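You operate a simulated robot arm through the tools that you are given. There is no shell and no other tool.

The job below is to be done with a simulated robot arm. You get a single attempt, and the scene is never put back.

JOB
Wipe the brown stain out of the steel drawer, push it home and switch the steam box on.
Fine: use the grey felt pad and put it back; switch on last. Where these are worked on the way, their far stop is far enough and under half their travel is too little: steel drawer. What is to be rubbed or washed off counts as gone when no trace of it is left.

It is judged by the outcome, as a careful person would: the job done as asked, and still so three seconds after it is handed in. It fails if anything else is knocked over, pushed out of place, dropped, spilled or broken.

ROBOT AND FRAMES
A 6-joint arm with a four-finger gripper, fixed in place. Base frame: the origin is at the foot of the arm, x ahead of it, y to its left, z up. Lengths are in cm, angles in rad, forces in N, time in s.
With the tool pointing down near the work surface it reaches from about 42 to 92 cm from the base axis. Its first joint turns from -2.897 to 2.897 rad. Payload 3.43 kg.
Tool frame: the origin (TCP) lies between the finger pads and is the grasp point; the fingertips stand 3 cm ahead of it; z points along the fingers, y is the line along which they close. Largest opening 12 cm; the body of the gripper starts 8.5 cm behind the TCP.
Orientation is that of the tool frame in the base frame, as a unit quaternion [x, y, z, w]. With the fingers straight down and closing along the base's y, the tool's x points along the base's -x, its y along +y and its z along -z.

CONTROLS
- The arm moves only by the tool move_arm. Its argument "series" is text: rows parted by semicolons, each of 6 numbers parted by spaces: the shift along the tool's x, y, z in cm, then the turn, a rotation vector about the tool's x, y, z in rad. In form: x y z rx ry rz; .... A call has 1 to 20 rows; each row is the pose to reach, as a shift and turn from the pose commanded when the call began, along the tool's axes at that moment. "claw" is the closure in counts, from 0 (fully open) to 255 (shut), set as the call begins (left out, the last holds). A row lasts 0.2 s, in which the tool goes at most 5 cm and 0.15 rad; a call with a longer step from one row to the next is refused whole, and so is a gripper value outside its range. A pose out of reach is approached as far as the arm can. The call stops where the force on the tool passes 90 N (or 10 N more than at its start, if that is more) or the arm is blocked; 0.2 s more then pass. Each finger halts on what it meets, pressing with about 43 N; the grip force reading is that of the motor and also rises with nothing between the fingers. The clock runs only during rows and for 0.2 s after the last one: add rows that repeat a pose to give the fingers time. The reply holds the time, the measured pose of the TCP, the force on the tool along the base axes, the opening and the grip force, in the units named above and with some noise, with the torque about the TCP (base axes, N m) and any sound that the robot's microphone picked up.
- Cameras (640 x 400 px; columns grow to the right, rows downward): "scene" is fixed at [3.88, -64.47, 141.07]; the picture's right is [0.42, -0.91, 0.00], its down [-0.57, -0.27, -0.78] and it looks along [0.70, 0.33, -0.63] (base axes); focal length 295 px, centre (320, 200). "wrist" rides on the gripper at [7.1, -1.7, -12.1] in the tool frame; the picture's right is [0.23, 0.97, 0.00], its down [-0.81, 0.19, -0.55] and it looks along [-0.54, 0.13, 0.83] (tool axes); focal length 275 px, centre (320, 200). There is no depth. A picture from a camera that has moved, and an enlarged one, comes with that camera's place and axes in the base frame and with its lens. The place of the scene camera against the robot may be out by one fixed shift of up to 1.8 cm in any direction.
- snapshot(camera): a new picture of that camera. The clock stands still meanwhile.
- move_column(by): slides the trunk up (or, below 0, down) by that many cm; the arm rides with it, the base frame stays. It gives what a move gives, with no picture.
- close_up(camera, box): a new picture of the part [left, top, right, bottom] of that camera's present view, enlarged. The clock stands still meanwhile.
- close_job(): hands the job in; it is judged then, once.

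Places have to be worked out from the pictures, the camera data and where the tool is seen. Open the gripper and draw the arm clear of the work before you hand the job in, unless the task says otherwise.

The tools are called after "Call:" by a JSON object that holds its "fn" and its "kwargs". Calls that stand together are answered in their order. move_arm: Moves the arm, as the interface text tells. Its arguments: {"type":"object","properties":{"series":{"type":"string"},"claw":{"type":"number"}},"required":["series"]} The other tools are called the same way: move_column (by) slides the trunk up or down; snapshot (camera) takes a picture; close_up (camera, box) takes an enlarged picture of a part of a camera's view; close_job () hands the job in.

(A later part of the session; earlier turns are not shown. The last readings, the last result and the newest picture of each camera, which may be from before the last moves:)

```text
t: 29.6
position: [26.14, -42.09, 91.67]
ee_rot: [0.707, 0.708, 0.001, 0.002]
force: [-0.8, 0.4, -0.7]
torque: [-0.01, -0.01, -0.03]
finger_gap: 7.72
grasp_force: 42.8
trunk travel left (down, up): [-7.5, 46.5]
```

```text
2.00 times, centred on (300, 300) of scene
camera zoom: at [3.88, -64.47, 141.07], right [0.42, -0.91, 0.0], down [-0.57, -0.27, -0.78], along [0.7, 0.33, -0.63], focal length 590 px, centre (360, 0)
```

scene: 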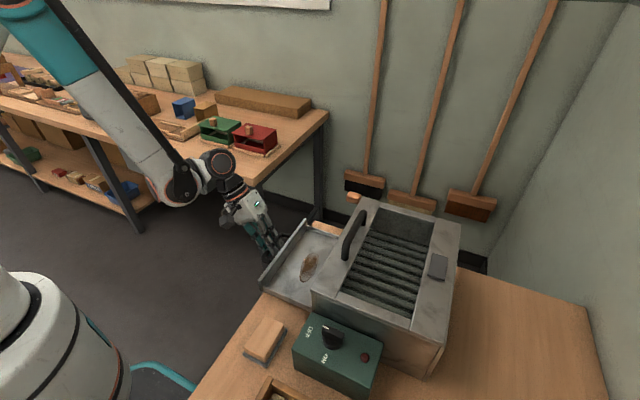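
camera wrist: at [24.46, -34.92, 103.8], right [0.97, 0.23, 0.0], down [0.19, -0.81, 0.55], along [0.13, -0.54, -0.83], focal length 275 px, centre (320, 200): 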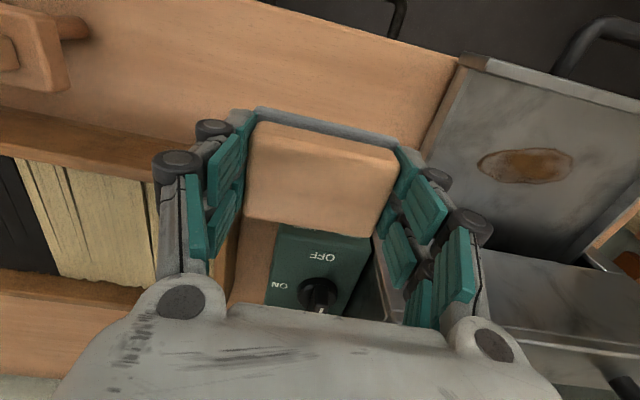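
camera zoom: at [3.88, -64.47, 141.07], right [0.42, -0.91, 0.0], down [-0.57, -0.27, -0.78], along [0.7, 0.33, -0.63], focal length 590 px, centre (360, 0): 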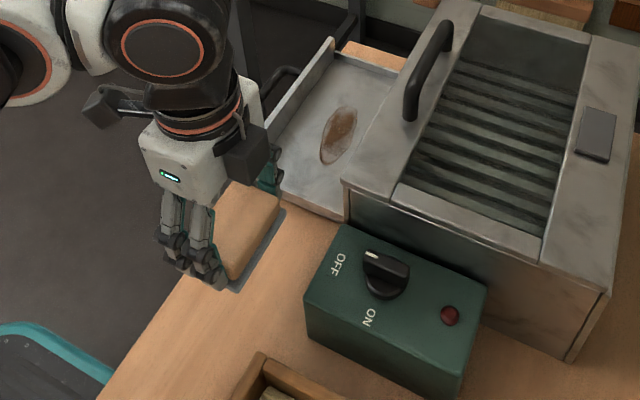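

The pad is held firmly. I carry it over the drawer, above the stain's centre near (47.5, -42.2).

Call:
{"fn": "move_arm", "kwargs": {"series": "0 4 0 0 0 0; 0 8 0 0 0 0; 0 12 0 0 0 0; 0 16 0 0 0 0; 0 19 1 0 0 0; 0 21.4 2.5 0 0 0; 0 21.4 4 0 0 0; 0 21.4 5.5 0 0 0; 0 21.4 5.5 0 0 0"}}

Call:
{"fn": "snapshot", "kwargs": {"camera": "wrist"}}

Call:
{"fn": "close_up", "kwargs": {"camera": "scene", "box": [220, 160, 420, 320]}}

```text
t: 31.6
position: [47.44, -42.04, 86.24]
ee_rot: [0.707, 0.708, 0.001, 0.002]
force: [0.5, -0.1, -0.5]
torque: [0.01, -0.03, -0.01]
finger_gap: 7.73
grasp_force: 42.7
trunk travel left (down, up): [-7.5, 46.5]
```

```text
taken
camera wrist: at [45.86, -34.93, 98.44], right [0.97, 0.23, 0.0], down [0.19, -0.81, 0.55], along [0.13, -0.54, -0.83], focal length 275 px, centre (320, 200)
```

wrist: 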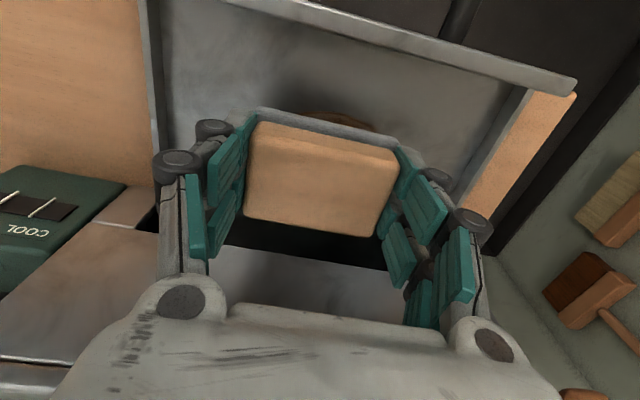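

```text
2.50 times, centred on (320, 240) of scene
camera zoom: at [3.88, -64.47, 141.07], right [0.42, -0.91, 0.0], down [-0.57, -0.27, -0.78], along [0.7, 0.33, -0.63], focal length 737 px, centre (320, 100)
```

zoom: 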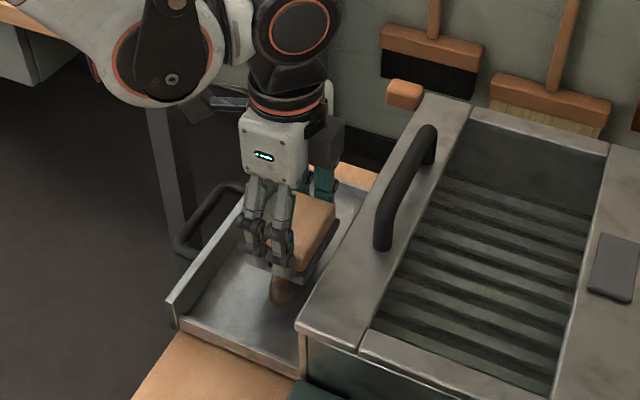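

The pad is above the stain. I lower it in small steps until the felt touches the floor.

Call:
{"fn": "move_arm", "kwargs": {"series": "0 0 1 0 0 0; 0 0 2 0 0 0; 0 0 2.6 0 0 0; 0 0 3.0 0 0 0; 0 0 3.0 0 0 0"}}

Call:
{"fn": "move_arm", "kwargs": {"series": "0 0 0.2 0 0 0; 0 0 0.4 0 0 0; 0 0 0.6 0 0 0; 0 0 0.6 0 0 0"}}

```text
t: 32.8
position: [47.69, -42.06, 83.23]
ee_rot: [0.707, 0.708, 0.0, 0.001]
force: [0.7, 0.5, -1.4]
torque: [0.05, -0.03, 0.03]
finger_gap: 7.71
grasp_force: 43.2
trunk travel left (down, up): [-7.5, 46.5]
```

```text
t: 33.8
position: [47.53, -42.02, 82.99]
ee_rot: [0.706, 0.708, 0.001, 0.003]
force: [13.5, -10.1, 49.0]
torque: [-0.21, 0.25, 0.1]
finger_gap: 7.77
grasp_force: 43.2
trunk travel left (down, up): [-7.5, 46.5]
```

Contact came at TCP z about 83.0, so the floor is near z 78.7. I ease the pressure and rub along x, the direction in which the drawer cannot slide.

Call:
{"fn": "move_arm", "kwargs": {"series": "0 0 -0.15 0 0 0; 0 1.3 -0.15 0 0 0; 0 2.6 -0.15 0 0 0; 0 3.9 -0.15 0 0 0; 0 2.6 -0.15 0 0 0; 0 1.3 -0.15 0 0 0; 0 0 -0.15 0 0 0; 0 -1.3 -0.15 0 0 0; 0 -2.6 -0.15 0 0 0; 0 -3.9 -0.15 0 0 0; 0 -2.6 -0.15 0 0 0; 0 -1.3 -0.15 0 0 0; 0 0 -0.15 0 0 0; 0 1.3 -0.15 0 0 0; 0 2.6 -0.15 0 0 0; 0 3.9 -0.15 0 0 0; 0 2.6 -0.15 0 0 0; 0 1.3 -0.15 0 0 0; 0 0 -0.15 0 0 0"}}

Call:
{"fn": "close_up", "kwargs": {"camera": "scene", "box": [220, 160, 420, 320]}}

```text
t: 37.8
position: [47.45, -41.94, 82.85]
ee_rot: [0.706, 0.708, -0.001, 0.001]
force: [5.1, 0.5, 21.4]
torque: [0.08, 0.24, 0.01]
finger_gap: 7.73
grasp_force: 42.6
trunk travel left (down, up): [-7.5, 46.5]
```

```text
2.50 times, centred on (320, 240) of scene
camera zoom: at [3.88, -64.47, 141.07], right [0.42, -0.91, 0.0], down [-0.57, -0.27, -0.78], along [0.7, 0.33, -0.63], focal length 737 px, centre (320, 100)
```

zoom: 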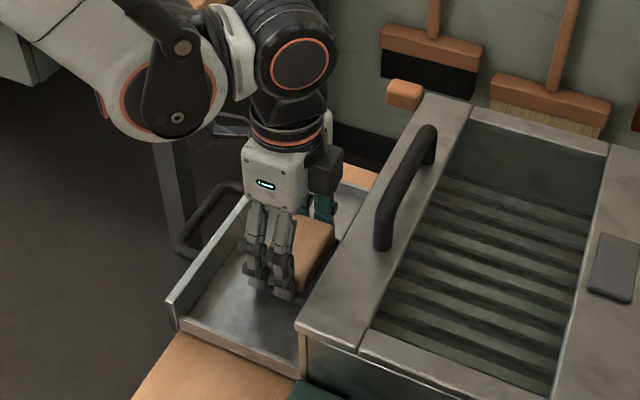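

No stain shows around the pad after the first strokes. I lift slightly, shift towards the box and rub a second lane there.

Call:
{"fn": "move_arm", "kwargs": {"series": "0 0 -1 0 0 0; -1.5 0 -1 0 0 0; -1.5 0 -0.3 0 0 0; -1.5 0 0 0 0 0; -1.5 1.3 0 0 0 0; -1.5 2.6 0 0 0 0; -1.5 3.9 0 0 0 0; -1.5 2.6 0 0 0 0; -1.5 1.3 0 0 0 0; -1.5 0 0 0 0 0; -1.5 -1.3 0 0 0 0; -1.5 -2.6 0 0 0 0; -1.5 -3.9 0 0 0 0; -1.5 -2.6 0 0 0 0; -1.5 -1.3 0 0 0 0; -1.5 0 0 0 0 0; -1.5 2 0 0 0 0; -1.5 3.9 0 0 0 0; -1.5 2 0 0 0 0; -1.5 0 0 0 0 0"}}

Call:
{"fn": "move_arm", "kwargs": {"series": "0 0 -1 0 0 0; 1.5 0 -1 0 0 0; 2.9 0 -1 0 0 0; 2.9 0 -0.3 0 0 0; 2.9 0 0 0 0 0; 2.9 1.3 0 0 0 0; 2.9 2.6 0 0 0 0; 2.9 3.9 0 0 0 0; 2.9 2.6 0 0 0 0; 2.9 1.3 0 0 0 0; 2.9 0 0 0 0 0; 2.9 -1.3 0 0 0 0; 2.9 -2.6 0 0 0 0; 2.9 -3.9 0 0 0 0; 2.9 -2.6 0 0 0 0; 2.9 -1.3 0 0 0 0; 2.9 0 0 0 0 0; 2.9 2 0 0 0 0; 2.9 3.9 0 0 0 0; 2.9 2 0 0 0 0"}}

```text
t: 42.0
position: [47.66, -43.48, 82.95]
ee_rot: [0.707, 0.707, 0.001, 0.002]
force: [-2.2, 0.4, 2.8]
torque: [-0.01, 0.22, 0.01]
finger_gap: 7.76
grasp_force: 42.8
trunk travel left (down, up): [-7.5, 46.5]
```

```text
t: 46.1
position: [49.6, -40.47, 82.89]
ee_rot: [0.706, 0.708, 0.0, 0.002]
force: [-1.1, -2.1, 7.5]
torque: [0.04, 0.24, 0.04]
finger_gap: 7.72
grasp_force: 43.2
trunk travel left (down, up): [-7.5, 46.5]
```

Both lanes are rubbed, though the pressure became light. I lift the pad and move it back towards +y to look at the floor.

Call:
{"fn": "move_arm", "kwargs": {"series": "0 0 -2 0 0 0; 0 0 -5 0 0 0; 2 -4 -8 0 0 0; 4 -8 -11 0 0 0; 5 -12 -13 0 0 0; 5 -16 -15 0 0 0; 5 -16 -15 0 0 0"}}

Call:
{"fn": "snapshot", "kwargs": {"camera": "wrist"}}

Call:
{"fn": "close_up", "kwargs": {"camera": "scene", "box": [240, 200, 360, 310]}}

```text
refused: row 3 steps farther than a row can; nothing moved
```

```text
taken
camera wrist: at [48.01, -33.41, 95.09], right [0.97, 0.23, 0.0], down [0.19, -0.81, 0.56], along [0.13, -0.54, -0.83], focal length 275 px, centre (320, 200)
```

wrist: 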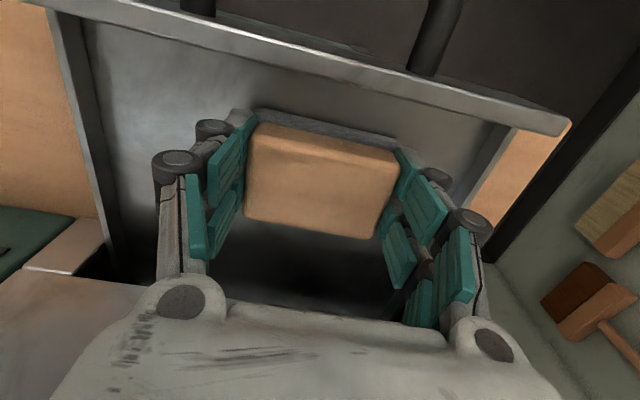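

```text
3.64 times, centred on (300, 255) of scene
camera zoom: at [3.88, -64.47, 141.07], right [0.42, -0.91, 0.0], down [-0.57, -0.27, -0.78], along [0.7, 0.33, -0.63], focal length 1072 px, centre (393, 0)
```

zoom: 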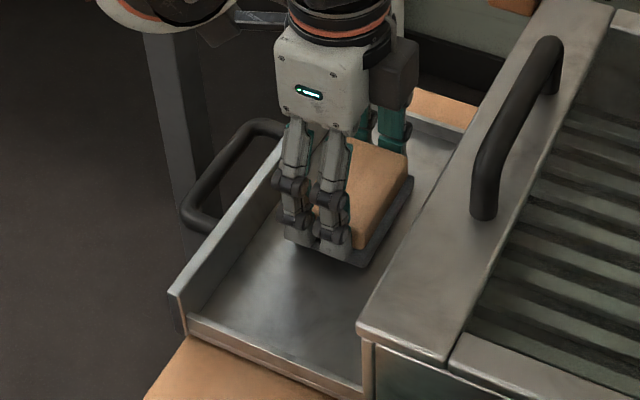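

A step was too long; I repeat the lift with shorter steps.

Call:
{"fn": "move_arm", "kwargs": {"series": "0 0 -2 0 0 0; 0 0 -5 0 0 0; 0 -2 -8 0 0 0; 0 -5.5 -10 0 0 0; 0 -9.5 -11 0 0 0; 0 -13.5 -11 0 0 0; 0 -17.5 -11 0 0 0; 0 -17.5 -11 0 0 0"}}

Call:
{"fn": "snapshot", "kwargs": {"camera": "wrist"}}

Call:
{"fn": "close_up", "kwargs": {"camera": "scene", "box": [250, 210, 350, 310]}}

```text
t: 48.0
position: [32.07, -40.69, 93.97]
ee_rot: [0.706, 0.708, 0.001, 0.002]
force: [-0.1, -0.1, -0.8]
torque: [-0.02, -0.03, 0.0]
finger_gap: 7.73
grasp_force: 43.3
trunk travel left (down, up): [-7.5, 46.5]
```

```text
taken
camera wrist: at [30.36, -33.62, 106.12], right [0.97, 0.23, 0.0], down [0.19, -0.81, 0.55], along [0.13, -0.54, -0.83], focal length 275 px, centre (320, 200)
```

wrist: 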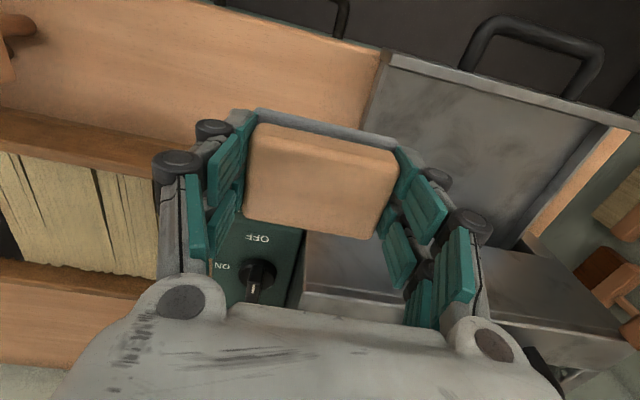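

```text
4.00 times, centred on (300, 260) of scene
camera zoom: at [3.88, -64.47, 141.07], right [0.42, -0.91, 0.0], down [-0.57, -0.27, -0.78], along [0.7, 0.33, -0.63], focal length 1180 px, centre (400, -40)
```

zoom: 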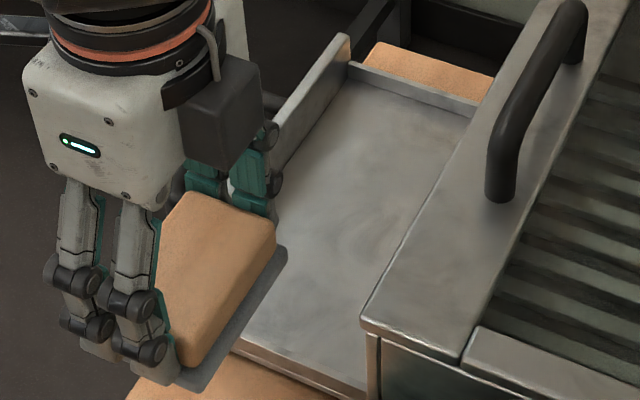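

The floor looks clean. I enlarge both views to check for any faint trace.

Call:
{"fn": "close_up", "kwargs": {"camera": "wrist", "box": [370, 50, 640, 250]}}

Call:
{"fn": "close_up", "kwargs": {"camera": "scene", "box": [290, 220, 350, 290]}}

```text
2.00 times, centred on (505, 150) of wrist
camera zoom: at [30.36, -33.62, 106.12], right [0.97, 0.23, 0.0], down [0.19, -0.81, 0.55], along [0.13, -0.54, -0.83], focal length 551 px, centre (-50, 300)
```

zoom: 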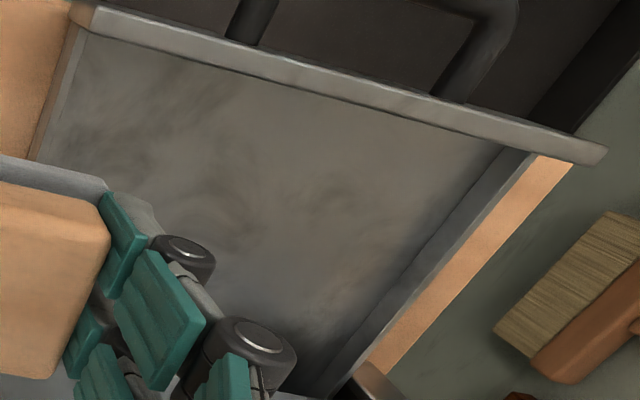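

```text
5.71 times, centred on (320, 255) of scene
camera zoom: at [3.88, -64.47, 141.07], right [0.42, -0.91, 0.0], down [-0.57, -0.27, -0.78], along [0.7, 0.33, -0.63], focal length 1685 px, centre (320, -114)
```

zoom: 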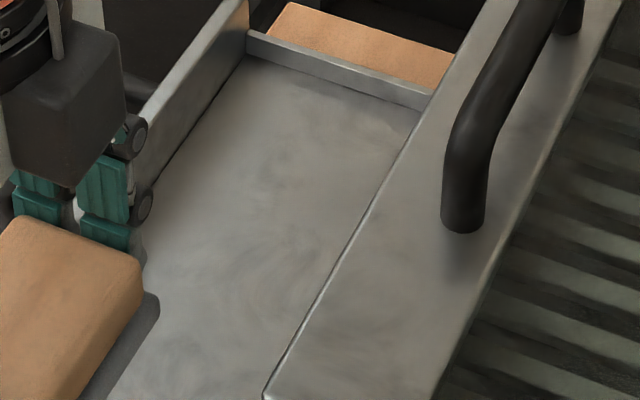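

It looks clean, but I want a better look before putting the pad away. I go higher so that the camera looks straight down on the drawer floor.

Call:
{"fn": "move_arm", "kwargs": {"series": "0 0 -4 0 0 0; 0 0 -8 0 0 0; -1 3 -11 0 0 0; -2.5 7 -12 0 0 0; -5 11 -12 0 0 0; -6.5 14 -12 0 0 0; -7.5 15.5 -12 0 0 0; -7.5 15.5 -12 0 0 0"}}

Call:
{"fn": "close_up", "kwargs": {"camera": "wrist", "box": [180, 0, 500, 140]}}

Call:
{"fn": "snapshot", "kwargs": {"camera": "wrist"}}

```text
t: 49.8
position: [47.6, -48.18, 105.83]
ee_rot: [0.707, 0.707, 0.001, 0.001]
force: [0.8, -0.6, -0.5]
torque: [0.03, 0.0, -0.02]
finger_gap: 7.72
grasp_force: 43.2
trunk travel left (down, up): [-7.5, 46.5]
```

```text
2.00 times, centred on (340, 70) of wrist
camera zoom: at [45.76, -40.99, 118.08], right [0.97, 0.23, 0.0], down [0.19, -0.81, 0.55], along [0.13, -0.54, -0.83], focal length 551 px, centre (280, 460)
```

zoom: 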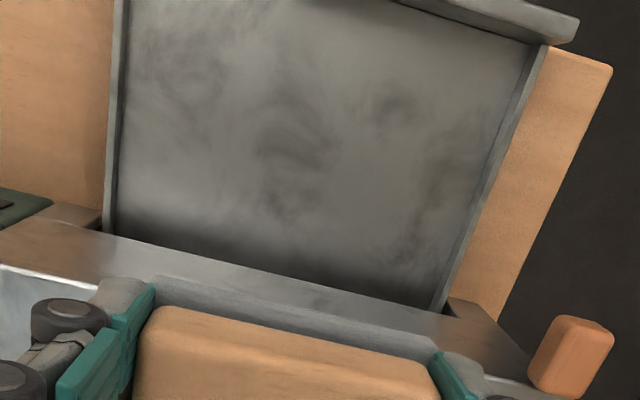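

```text
taken
camera wrist: at [45.76, -40.99, 118.08], right [0.97, 0.23, 0.0], down [0.19, -0.81, 0.55], along [0.13, -0.54, -0.83], focal length 275 px, centre (320, 200)
```

wrist: 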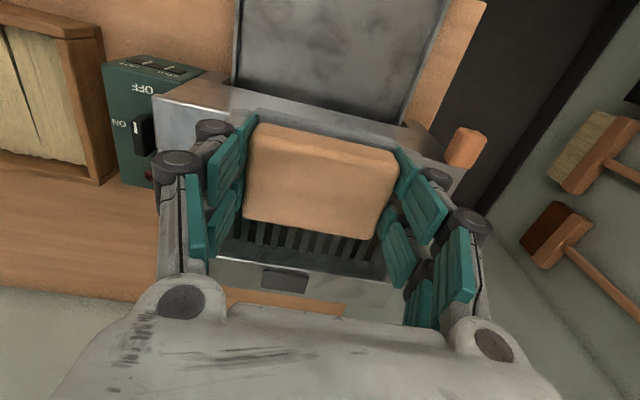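

Only the grey texture of the steel remains, with no brown. Since the second and third lanes were rubbed lightly, I give the area one more firm pass to be sure, moving to +y first and then down.

Call:
{"fn": "move_arm", "kwargs": {"series": "3 0 0 0 0 0; 6 0 2 0 0 0; 6 0 6 0 0 0; 6 0 10 0 0 0; 6 0 14 0 0 0; 6 0 18 0 0 0; 6 0 20.5 0 0 0; 6 0 22 0 0 0; 6 0 22.6 0 0 0; 6 0 22.6 0 0 0"}}

Call:
{"fn": "move_arm", "kwargs": {"series": "0 0 0.2 0 0 0; 0 0 0.4 0 0 0; 0 0 0.55 0 0 0; 0 0 0.55 0 0 0"}}

```text
t: 52.0
position: [47.57, -42.29, 83.18]
ee_rot: [0.706, 0.708, 0.0, 0.002]
force: [-0.8, 0.2, -0.8]
torque: [-0.03, 0.03, 0.01]
finger_gap: 7.74
grasp_force: 43.0
trunk travel left (down, up): [-7.5, 46.5]
```

```text
t: 53.0
position: [47.57, -42.26, 82.86]
ee_rot: [0.707, 0.707, 0.001, 0.003]
force: [10.5, -9.2, 46.0]
torque: [-0.05, 0.5, 0.11]
finger_gap: 7.74
grasp_force: 43.1
trunk travel left (down, up): [-7.5, 46.5]
```

Pressing with about 45 N. I ease it a little and rub along x again in three lanes, lifting between lanes.

Call:
{"fn": "move_arm", "kwargs": {"series": "0 0 -0.12 0 0 0; 0 1.5 -0.12 0 0 0; 0 3.9 -0.12 0 0 0; 0 2 -0.12 0 0 0; 0 0 -0.12 0 0 0; 0 -2 -0.12 0 0 0; 0 -3.9 -0.12 0 0 0; 0 -2 -0.12 0 0 0; 0 0 -0.12 0 0 0; 0 0 -1 0 0 0; -1.5 0 -1 0 0 0; -1.5 0 -0.1 0 0 0; -1.5 0 0 0 0 0; -1.5 2 0 0 0 0; -1.5 3.9 0 0 0 0; -1.5 2 0 0 0 0; -1.5 0 0 0 0 0; -1.5 -2 0 0 0 0; -1.5 -3.9 0 0 0 0; -1.5 -2 0 0 0 0"}}

Call:
{"fn": "move_arm", "kwargs": {"series": "0 2 0 0 0 0; 0 2 -1 0 0 0; 1.5 2 -1 0 0 0; 3 2 -1 0 0 0; 3 2 -0.1 0 0 0; 3 2 0.05 0 0 0; 3 4 0.05 0 0 0; 3 5.9 0.05 0 0 0; 3 4 0.05 0 0 0; 3 2 0.05 0 0 0; 3 0 0.05 0 0 0; 3 -1.9 0.05 0 0 0; 3 0 0.05 0 0 0; 3 2 0.05 0 0 0; 3 2 -1 0 0 0; 3 2 -4 0 0 0; 3 2 -8 0 0 0; 3 2 -8 0 0 0"}}

Call:
{"fn": "snapshot", "kwargs": {"camera": "scene"}}

```text
t: 57.1
position: [45.01, -43.54, 82.85]
ee_rot: [0.708, 0.706, -0.001, 0.001]
force: [-23.5, 0.1, 58.9]
torque: [0.24, 1.17, 0.05]
finger_gap: 7.75
grasp_force: 43.3
trunk travel left (down, up): [-7.5, 46.5]
```

```text
t: 61.0
position: [47.74, -40.58, 90.65]
ee_rot: [0.706, 0.708, 0.001, 0.002]
force: [-0.6, 0.5, -0.4]
torque: [-0.03, -0.06, -0.01]
finger_gap: 7.76
grasp_force: 43.0
trunk travel left (down, up): [-7.5, 46.5]
```

```text
taken
```

scene: 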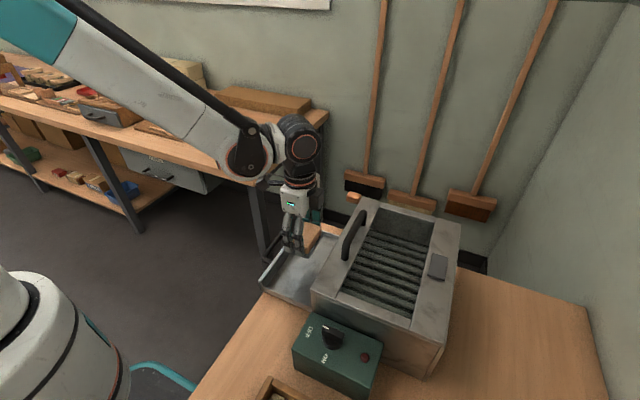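

The pad is up and clean of the drawer. I carry it back to its place near (26.25, -42.05).

Call:
{"fn": "move_arm", "kwargs": {"series": "0 -1 -2.5 0 0 0; 0 -5 -3 0 0 0; -0.4 -9 -3 0 0 0; -0.8 -13 -3 0 0 0; -1.2 -17 -3 0 0 0; -1.47 -20 -3 0 0 0; -1.47 -21.5 -1 0 0 0; -1.47 -21.5 3 0 0 0; -1.47 -21.5 6 0 0 0; -1.47 -21.5 6 0 0 0"}}

Call:
{"fn": "snapshot", "kwargs": {"camera": "wrist"}}

Call:
{"fn": "close_up", "kwargs": {"camera": "scene", "box": [180, 250, 380, 400]}}

```text
t: 63.1
position: [25.97, -42.21, 84.62]
ee_rot: [0.706, 0.708, 0.001, 0.002]
force: [0.1, -0.1, -0.5]
torque: [0.03, 0.0, 0.01]
finger_gap: 7.74
grasp_force: 43.2
trunk travel left (down, up): [-7.5, 46.5]
```

```text
taken
camera wrist: at [24.34, -35.04, 96.8], right [0.97, 0.23, 0.0], down [0.19, -0.81, 0.55], along [0.13, -0.54, -0.83], focal length 275 px, centre (320, 200)
```

wrist: 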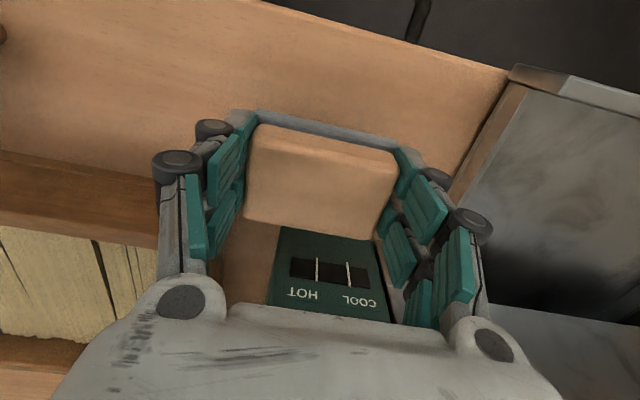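

```text
2.67 times, centred on (280, 325) of scene
camera zoom: at [3.88, -64.47, 141.07], right [0.42, -0.91, 0.0], down [-0.57, -0.27, -0.78], along [0.7, 0.33, -0.63], focal length 786 px, centre (427, -133)
```

zoom: 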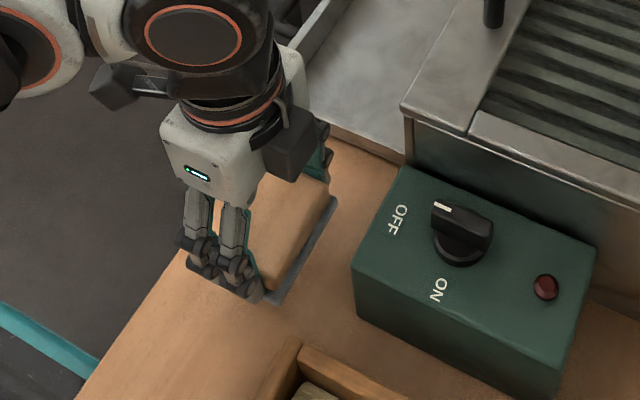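

The pad sits unchanged in the grip. I correct the place by a few millimetres and lower it gently to the table.

Call:
{"fn": "move_arm", "kwargs": {"series": "0.1 0.15 1 0 0 0; 0.15 0.3 2 0 0 0; 0.15 0.3 2.4 0 0 0; 0.15 0.3 2.4 0 0 0"}}

Call:
{"fn": "move_arm", "kwargs": {"series": "0 0 0.15 0 0 0; 0 0 0.3 0 0 0; 0 0 0.4 0 0 0; 0 0 0.4 0 0 0"}}

```text
t: 64.2
position: [26.36, -41.91, 82.29]
ee_rot: [0.707, 0.707, 0.0, 0.001]
force: [0.5, 0.3, -0.8]
torque: [0.01, -0.01, -0.01]
finger_gap: 7.72
grasp_force: 42.9
trunk travel left (down, up): [-7.5, 46.5]
```

```text
t: 65.2
position: [26.44, -41.96, 81.88]
ee_rot: [0.706, 0.708, 0.001, 0.002]
force: [-0.1, 0.0, -1.9]
torque: [0.02, -0.02, -0.01]
finger_gap: 7.74
grasp_force: 42.8
trunk travel left (down, up): [-7.5, 46.5]
```

Still no contact at z 81.9; I go on in smaller steps.

Call:
{"fn": "move_arm", "kwargs": {"series": "0 0 0.1 0 0 0; 0 0 0.2 0 0 0; 0 0 0.2 0 0 0"}}

Call:
{"fn": "close_up", "kwargs": {"camera": "scene", "box": [200, 290, 320, 380]}}

```text
t: 66.0
position: [26.44, -42.05, 81.68]
ee_rot: [0.706, 0.708, 0.001, 0.002]
force: [1.5, -4.5, 19.4]
torque: [-0.14, 0.82, 0.17]
finger_gap: 7.73
grasp_force: 43.3
trunk travel left (down, up): [-7.5, 46.5]
```

```text
4.44 times, centred on (260, 335) of scene
camera zoom: at [3.88, -64.47, 141.07], right [0.42, -0.91, 0.0], down [-0.57, -0.27, -0.78], along [0.7, 0.33, -0.63], focal length 1311 px, centre (587, -400)
```

zoom: 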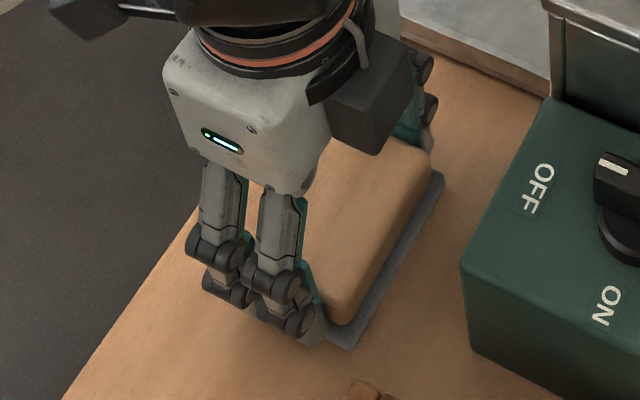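

The pad rests on the table (19 N). I open the fingers and rise straight up.

Call:
{"fn": "move_arm", "kwargs": {"series": "0 0 -0.1 0 0 0; 0 0 -0.1 0 0 0; 0 0 -0.1 0 0 0; 0 0 -2 0 0 0; 0 0 -5 0 0 0; 0 0 -9 0 0 0; 0 0 -13.5 0 0 0; 0 0 -16 0 0 0; 0 0 -16 0 0 0", "claw": 40}}

Call:
{"fn": "snapshot", "kwargs": {"camera": "wrist"}}

Call:
{"fn": "close_up", "kwargs": {"camera": "wrist", "box": [200, 40, 440, 190]}}

Call:
{"fn": "snapshot", "kwargs": {"camera": "scene"}}

```text
t: 68.0
position: [26.37, -41.97, 97.53]
ee_rot: [0.706, 0.708, 0.0, 0.001]
force: [-0.4, 0.0, 0.7]
torque: [-0.03, -0.01, 0.02]
finger_gap: 10.09
grasp_force: 0.1
trunk travel left (down, up): [-7.5, 46.5]
```

```text
taken
camera wrist: at [24.72, -34.85, 109.74], right [0.97, 0.23, 0.0], down [0.19, -0.81, 0.55], along [0.13, -0.54, -0.83], focal length 275 px, centre (320, 200)
```

wrist: 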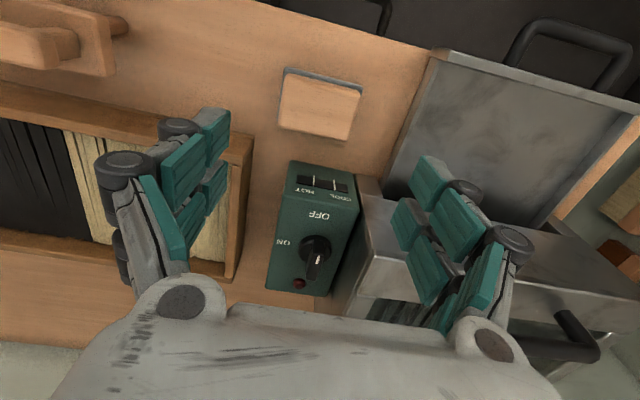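

```text
2.67 times, centred on (320, 115) of wrist
camera zoom: at [24.72, -34.85, 109.74], right [0.97, 0.23, 0.0], down [0.19, -0.81, 0.55], along [0.13, -0.54, -0.83], focal length 734 px, centre (320, 427)
```

zoom: 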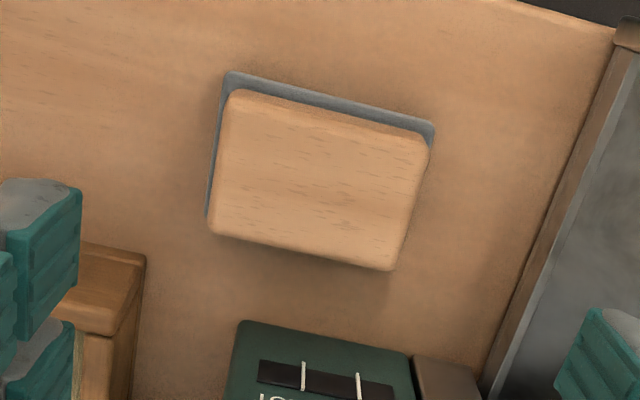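

```text
taken
```

scene: 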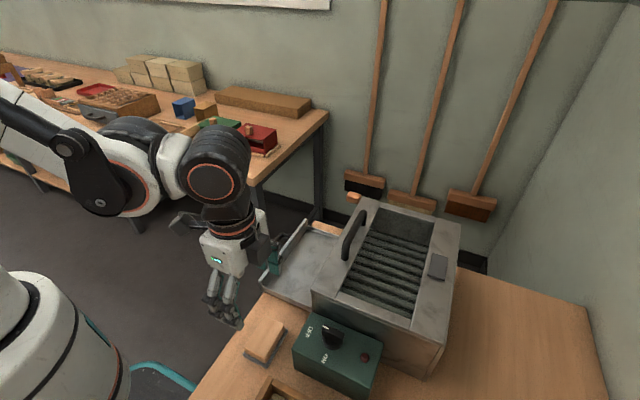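

The pad is back exactly where it lay relative to the switch box. Next I shut the fingers and move in front of the drawer handle to push the drawer home.

Call:
{"fn": "move_arm", "kwargs": {"series": "2.5 3.1 0 0 0 0; 5 6.2 0 0 0 0; 7.7 9.3 0 0 0 0; 10.3 12.4 0 0 0 0; 12.9 15.5 0 0 0 0; 15.4 18.6 0 0 0 0; 18 21.7 0 0 0 0; 18 21.7 4 0 0 0; 18 21.7 8 0 0 0; 18 21.7 8 0 0 0", "claw": 255}}

Call:
{"fn": "snapshot", "kwargs": {"camera": "wrist"}}

Call:
{"fn": "close_up", "kwargs": {"camera": "scene", "box": [200, 160, 400, 320]}}

```text
t: 70.2
position: [47.95, -24.01, 89.43]
ee_rot: [0.706, 0.708, 0.0, 0.001]
force: [0.1, -1.0, -0.2]
torque: [-0.01, 0.03, 0.01]
finger_gap: 0.0
grasp_force: 33.5
trunk travel left (down, up): [-7.5, 46.5]
```

```text
taken
camera wrist: at [46.3, -16.89, 101.58], right [0.97, 0.23, 0.0], down [0.19, -0.81, 0.55], along [0.13, -0.54, -0.83], focal length 275 px, centre (320, 200)
```

wrist: 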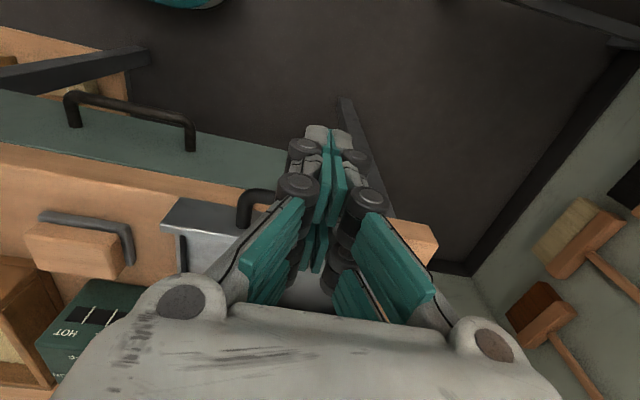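

```text
2.50 times, centred on (300, 240) of scene
camera zoom: at [3.88, -64.47, 141.07], right [0.42, -0.91, 0.0], down [-0.57, -0.27, -0.78], along [0.7, 0.33, -0.63], focal length 737 px, centre (370, 100)
```

zoom: 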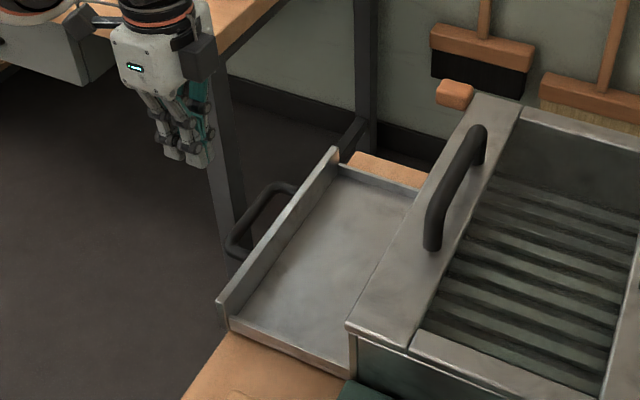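

The drawer floor looks clean in this view. I lower the closed fingertips to handle height and then push towards -y.

Call:
{"fn": "move_arm", "kwargs": {"series": "0 0 3 0 0 0; 0 0 6 0 0 0; 0 0 7.5 0 0 0; 0 0 7.5 0 0 0; -1.5 0 7.5 0 0 0; -3 0 7.5 0 0 0; -4 0 7.5 0 0 0; -5 0 7.5 0 0 0; -6 0 7.5 0 0 0; -7 0 7.5 0 0 0; -8 0 7.5 0 0 0; -8 0 7.5 0 0 0"}}

Call:
{"fn": "snapshot", "kwargs": {"camera": "wrist"}}

Call:
{"fn": "close_up", "kwargs": {"camera": "scene", "box": [200, 160, 400, 320]}}

```text
t: 72.8
position: [48.27, -32.02, 82.2]
ee_rot: [0.707, 0.708, 0.001, 0.002]
force: [-0.9, 0.5, 0.2]
torque: [-0.03, 0.0, 0.01]
finger_gap: 0.02
grasp_force: 33.0
trunk travel left (down, up): [-7.5, 46.5]
```

```text
taken
camera wrist: at [46.5, -24.91, 94.41], right [0.97, 0.23, 0.0], down [0.19, -0.81, 0.55], along [0.13, -0.54, -0.83], focal length 275 px, centre (320, 200)
```

wrist: 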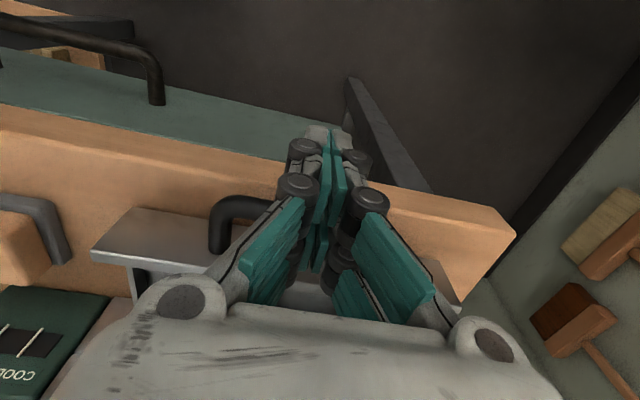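

```text
2.50 times, centred on (300, 240) of scene
camera zoom: at [3.88, -64.47, 141.07], right [0.42, -0.91, 0.0], down [-0.57, -0.27, -0.78], along [0.7, 0.33, -0.63], focal length 737 px, centre (370, 100)
```

zoom: 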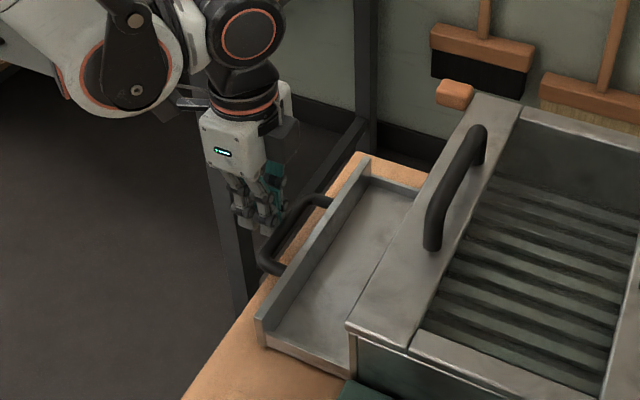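

The drawer moves in freely ahead of the fingers. I keep pushing, slower towards the end.

Call:
{"fn": "move_arm", "kwargs": {"series": "-1 0 0 0 0 0; -2 0 0 0 0 0; -3 0 0 0 0 0; -4 0 0 0 0 0; -5 0 0 0 0 0; -6 0 0 0 0 0; -7 0 0 0 0 0; -8 0 0 0 0 0; -9 0 0 0 0 0; -9.6 0 0 0 0 0; -10.2 0 0 0 0 0; -10.2 0 0 0 0 0"}}

Call:
{"fn": "snapshot", "kwargs": {"camera": "wrist"}}

Call:
{"fn": "close_up", "kwargs": {"camera": "scene", "box": [200, 160, 400, 320]}}

```text
t: 75.3
position: [48.05, -42.06, 82.25]
ee_rot: [0.706, 0.708, 0.0, 0.002]
force: [0.6, 1.5, -0.2]
torque: [0.02, 0.02, 0.0]
finger_gap: 0.04
grasp_force: 33.6
trunk travel left (down, up): [-7.5, 46.5]
```

```text
taken
camera wrist: at [46.36, -35.02, 94.37], right [0.97, 0.23, 0.0], down [0.19, -0.81, 0.55], along [0.13, -0.54, -0.83], focal length 275 px, centre (320, 200)
```

wrist: 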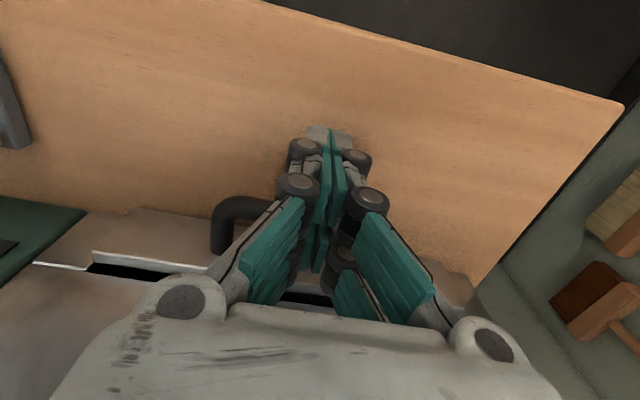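

```text
2.50 times, centred on (300, 240) of scene
camera zoom: at [3.88, -64.47, 141.07], right [0.42, -0.91, 0.0], down [-0.57, -0.27, -0.78], along [0.7, 0.33, -0.63], focal length 737 px, centre (370, 100)
```

zoom: 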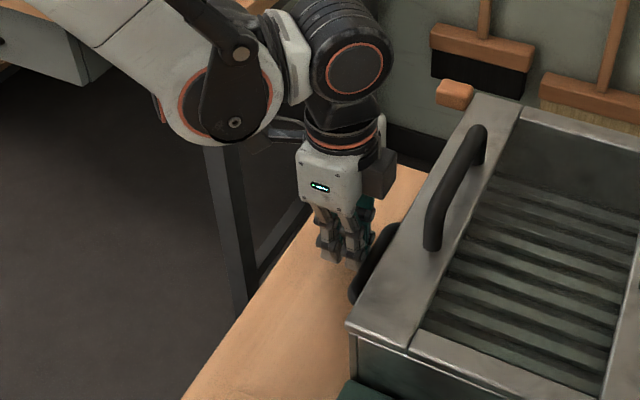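

Nearly in; there is still a small gap. I push on in small steps until it meets its stop.

Call:
{"fn": "move_arm", "kwargs": {"series": "-0.4 0 0 0 0 0; -0.8 0 0 0 0 0; -1.2 0 0 0 0 0; -1.6 0 0 0 0 0; -2 0 0 0 0 0; -2.4 0 0 0 0 0; -2.8 0 0 0 0 0; -3.2 0 0 0 0 0; -3.6 0 0 0 0 0; -4 0 0 0 0 0"}}

Call:
{"fn": "snapshot", "kwargs": {"camera": "wrist"}}

Call:
{"fn": "close_up", "kwargs": {"camera": "scene", "box": [200, 160, 400, 320]}}

```text
t: 76.6
position: [48.09, -42.84, 82.28]
ee_rot: [0.704, 0.71, 0.006, -0.006]
force: [1.2, 45.4, 4.7]
torque: [0.52, -0.47, 0.06]
finger_gap: 0.59
grasp_force: 33.5
trunk travel left (down, up): [-7.5, 46.5]
stopped in row 6: the force on the tool passed its limit at 96 N (the readings are from after the stop); the commanded pose is now the measured one
```

```text
taken
camera wrist: at [46.41, -36.08, 94.62], right [0.97, 0.24, 0.01], down [0.2, -0.82, 0.54], along [0.13, -0.52, -0.84], focal length 275 px, centre (320, 200)
```

wrist: 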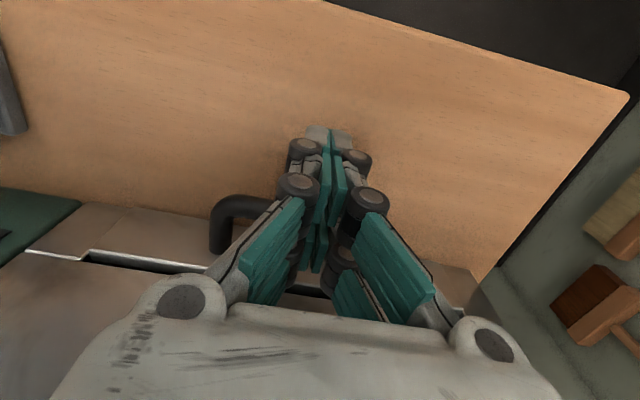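

```text
2.50 times, centred on (300, 240) of scene
camera zoom: at [3.88, -64.47, 141.07], right [0.42, -0.91, 0.0], down [-0.57, -0.27, -0.78], along [0.7, 0.33, -0.63], focal length 737 px, centre (370, 100)
```

zoom: 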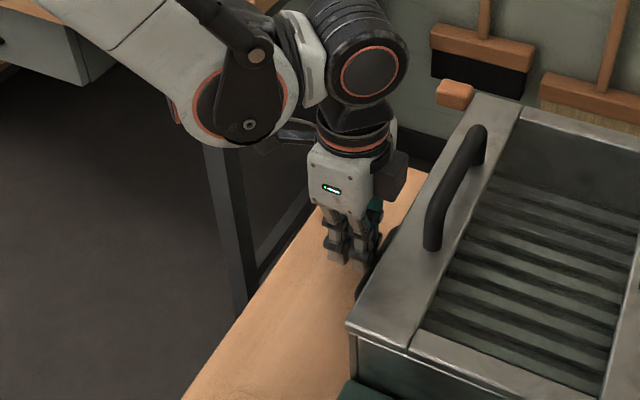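

The push ended against a hard stop. I back away and look at the front to confirm that the drawer is home.

Call:
{"fn": "move_arm", "kwargs": {"series": "1.5 0 0 0 0 0; 4 0 -1 0 0 0; 7 0 -4 0 0 0; 9 0 -8 0 0 0; 10 0 -12 0 0 0; 10 0 -12 0 0 0", "claw": 0}}

Call:
{"fn": "snapshot", "kwargs": {"camera": "wrist"}}

Call:
{"fn": "close_up", "kwargs": {"camera": "wrist", "box": [180, 100, 440, 320]}}

Call:
{"fn": "close_up", "kwargs": {"camera": "scene", "box": [290, 180, 480, 300]}}

```text
t: 78.0
position: [47.96, -33.63, 94.46]
ee_rot: [0.706, 0.709, 0.005, -0.005]
force: [0.0, -0.2, 1.1]
torque: [0.0, -0.02, 0.02]
finger_gap: 12.0
grasp_force: 0.0
trunk travel left (down, up): [-7.5, 46.5]
```

```text
taken
camera wrist: at [46.26, -26.75, 106.69], right [0.97, 0.23, 0.0], down [0.19, -0.82, 0.54], along [0.13, -0.53, -0.84], focal length 275 px, centre (320, 200)
```

wrist: 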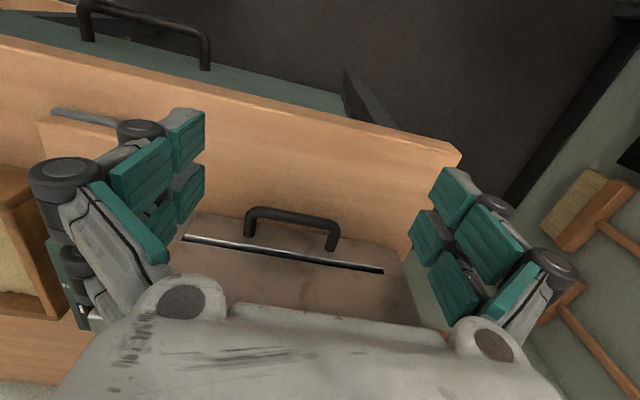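

```text
1.82 times, centred on (310, 210) of wrist
camera zoom: at [46.26, -26.75, 106.69], right [0.97, 0.23, 0.0], down [0.19, -0.82, 0.54], along [0.13, -0.53, -0.84], focal length 500 px, centre (338, 182)
```

zoom: 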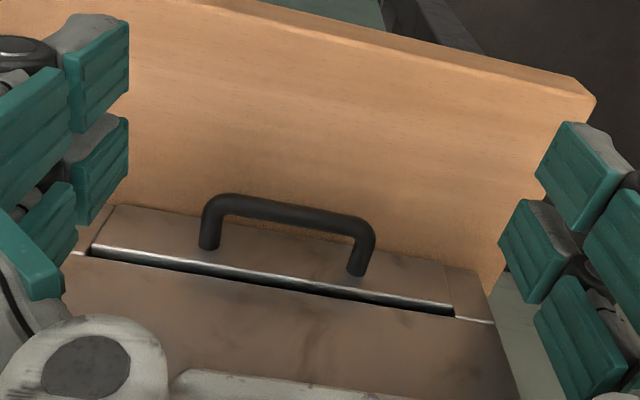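

```text
3.33 times, centred on (385, 240) of scene
camera zoom: at [3.88, -64.47, 141.07], right [0.42, -0.91, 0.0], down [-0.57, -0.27, -0.78], along [0.7, 0.33, -0.63], focal length 983 px, centre (103, 67)
```

zoom: 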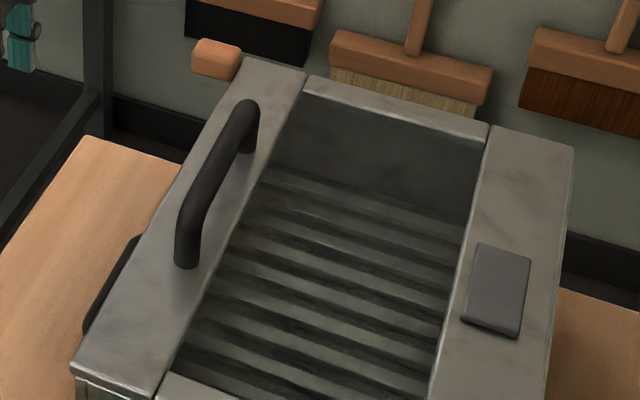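

The front and handle look as they did when the drawer was closed at the start, and the box has not shifted. Now for the switch: I move the camera to a spot from which it looks closely down on the knob.

Call:
{"fn": "move_arm", "kwargs": {"series": "0 -3 -4 0 0 0; 0 -6 -8 0 0 0; -2 -10 -10 0 0 0; -5 -13.5 -10 0 0 0; -8.5 -16 -10 0 0 0; -12 -18 -10 0 0 0; -15 -18.5 -8 0 0 0; -16 -18.5 -6 0 0 0; -16 -18.5 -6 0 0 0"}}

Call:
{"fn": "snapshot", "kwargs": {"camera": "wrist"}}

Call:
{"fn": "close_up", "kwargs": {"camera": "wrist", "box": [220, 40, 420, 240]}}

```text
t: 80.0
position: [29.53, -49.89, 100.07]
ee_rot: [0.706, 0.708, 0.004, -0.005]
force: [0.1, -0.6, 0.6]
torque: [0.01, -0.01, 0.02]
finger_gap: 12.0
grasp_force: 0.1
trunk travel left (down, up): [-7.5, 46.5]
```

```text
taken
camera wrist: at [27.85, -43.05, 112.33], right [0.97, 0.23, 0.0], down [0.19, -0.82, 0.54], along [0.13, -0.53, -0.84], focal length 275 px, centre (320, 200)
```

wrist: 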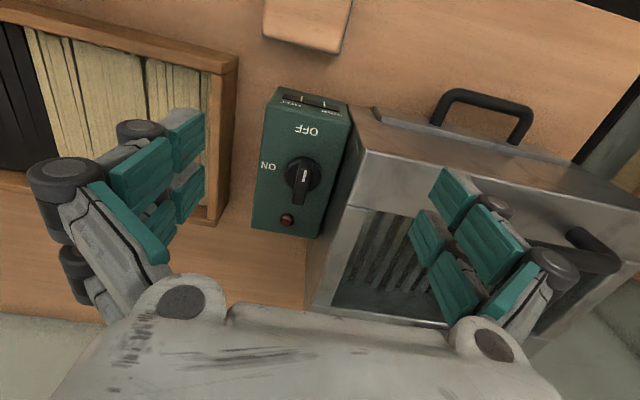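

```text
2.00 times, centred on (320, 140) of wrist
camera zoom: at [27.85, -43.05, 112.33], right [0.97, 0.23, 0.0], down [0.19, -0.82, 0.54], along [0.13, -0.53, -0.84], focal length 551 px, centre (320, 320)
```

zoom: 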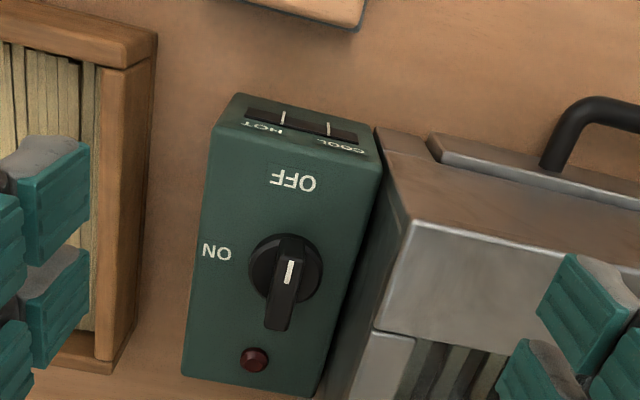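

The pictures put the knob bar's top at about z 89.7, with its centre near (29.3, -56.0). The bar lies along y, pointing at OFF, and ON is a quarter turn counter-clockwise from above (towards -x). The steel box face is about 4 cm away at x 33.3. I set the fingers 3 cm apart and move above the knob.

Call:
{"fn": "move_arm", "kwargs": {"series": "-2 -0.1 0.5 0 0 0; -4 -0.1 1.5 0 0 0; -6.1 -0.18 2.5 0 0 0; -6.1 -0.18 3 0 0 0; -6.1 -0.18 3 0 0 0", "claw": 190}}

Call:
{"fn": "snapshot", "kwargs": {"camera": "wrist"}}

Call:
{"fn": "close_up", "kwargs": {"camera": "wrist", "box": [220, 80, 420, 240]}}

Call:
{"fn": "close_up", "kwargs": {"camera": "scene", "box": [260, 240, 460, 400]}}

```text
t: 81.2
position: [29.24, -55.87, 96.9]
ee_rot: [0.706, 0.708, 0.005, -0.005]
force: [-0.6, 0.4, 0.1]
torque: [-0.03, 0.01, 0.0]
finger_gap: 3.07
grasp_force: 0.0
trunk travel left (down, up): [-7.5, 46.5]
```

```text
taken
camera wrist: at [27.6, -49.02, 109.2], right [0.97, 0.23, 0.0], down [0.19, -0.82, 0.54], along [0.13, -0.53, -0.84], focal length 275 px, centre (320, 200)
```

wrist: 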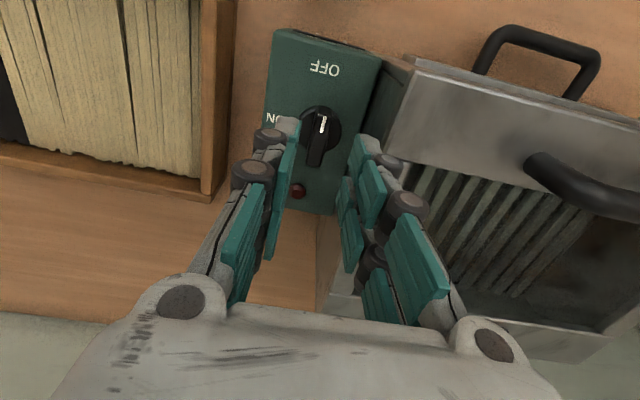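

```text
2.50 times, centred on (320, 160) of wrist
camera zoom: at [27.6, -49.02, 109.2], right [0.97, 0.23, 0.0], down [0.19, -0.82, 0.54], along [0.13, -0.53, -0.84], focal length 688 px, centre (320, 300)
```

zoom: 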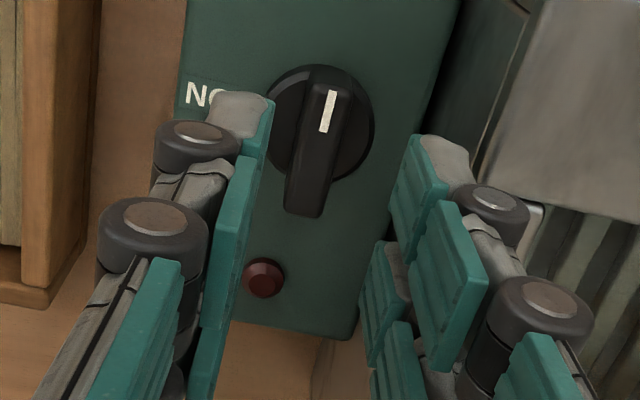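

```text
2.50 times, centred on (360, 320) of scene
camera zoom: at [3.88, -64.47, 141.07], right [0.42, -0.91, 0.0], down [-0.57, -0.27, -0.78], along [0.7, 0.33, -0.63], focal length 737 px, centre (220, -100)
```

zoom: 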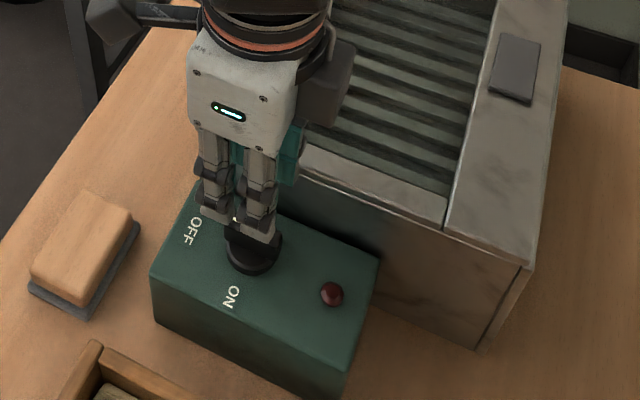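

The knob axis computes to (29.4, -56.1), with the bar top at z 89.8 and the disc top near z 87.3. I nudge over by 2 mm and lower the fingers around the bar, keeping the tips above the disc.

Call:
{"fn": "move_arm", "kwargs": {"series": "-0.2 0.15 1.5 0 0 0; -0.2 0.15 3 0 0 0; -0.2 0.15 4.3 0 0 0; -0.2 0.15 5.2 0 0 0; -0.2 0.15 5.7 0 0 0; -0.2 0.15 5.7 0 0 0"}}

Call:
{"fn": "snapshot", "kwargs": {"camera": "wrist"}}

Call:
{"fn": "close_up", "kwargs": {"camera": "scene", "box": [280, 280, 400, 380]}}

```text
t: 82.6
position: [29.6, -56.03, 91.34]
ee_rot: [0.706, 0.708, 0.005, -0.005]
force: [0.3, 0.0, 0.3]
torque: [0.0, -0.02, -0.02]
finger_gap: 3.04
grasp_force: 0.1
trunk travel left (down, up): [-7.5, 46.5]
```

```text
taken
camera wrist: at [27.89, -49.13, 103.56], right [0.97, 0.23, 0.0], down [0.19, -0.82, 0.54], along [0.13, -0.53, -0.84], focal length 275 px, centre (320, 200)
```

wrist: 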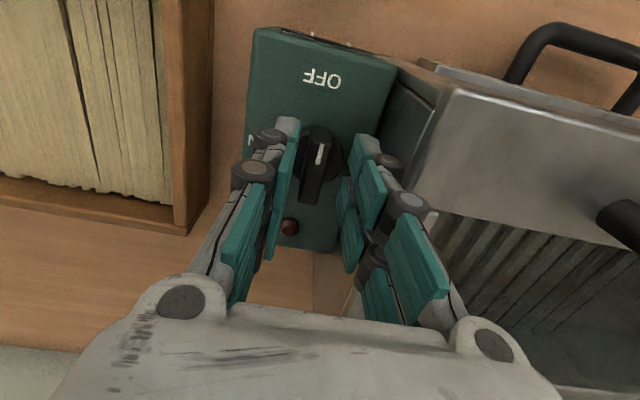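

```text
4.00 times, centred on (340, 330) of scene
camera zoom: at [3.88, -64.47, 141.07], right [0.42, -0.91, 0.0], down [-0.57, -0.27, -0.78], along [0.7, 0.33, -0.63], focal length 1180 px, centre (240, -320)
```

zoom: 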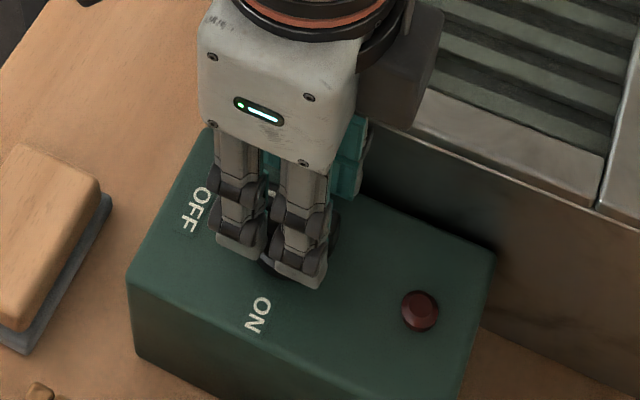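

The fingers straddle the bar. I close on it.

Call:
{"fn": "move_arm", "kwargs": {"series": "0 0 0 0 0 0; 0 0 0 0 0 0; 0 0 0 0 0 0", "claw": 255}}

Call:
{"fn": "close_up", "kwargs": {"camera": "wrist", "box": [220, 80, 420, 240]}}

```text
t: 83.4
position: [29.33, -56.03, 91.29]
ee_rot: [0.707, 0.707, 0.005, -0.006]
force: [-26.9, 9.6, -21.5]
torque: [-0.49, 0.69, -0.03]
finger_gap: 1.28
grasp_force: 44.5
trunk travel left (down, up): [-7.5, 46.5]
```

```text
2.50 times, centred on (320, 160) of wrist
camera zoom: at [27.62, -49.15, 103.55], right [0.97, 0.23, 0.0], down [0.19, -0.82, 0.54], along [0.13, -0.53, -0.84], focal length 688 px, centre (320, 300)
```

zoom: 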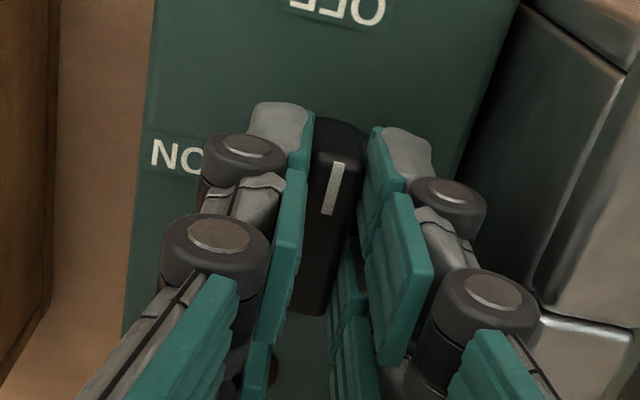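

Gripped (1.28 cm gap), but with a side load towards -x. I relieve that by 2 mm before turning.

Call:
{"fn": "move_arm", "kwargs": {"series": "0.05 -0.2 0.1 0 0 0; 0.05 -0.2 0.1 0 0 0"}}

```text
t: 84.0
position: [29.3, -56.09, 91.36]
ee_rot: [0.705, 0.709, 0.006, -0.005]
force: [-16.8, -2.5, 3.6]
torque: [1.36, 0.43, -0.03]
finger_gap: 1.26
grasp_force: 45.3
trunk travel left (down, up): [-7.5, 46.5]
```

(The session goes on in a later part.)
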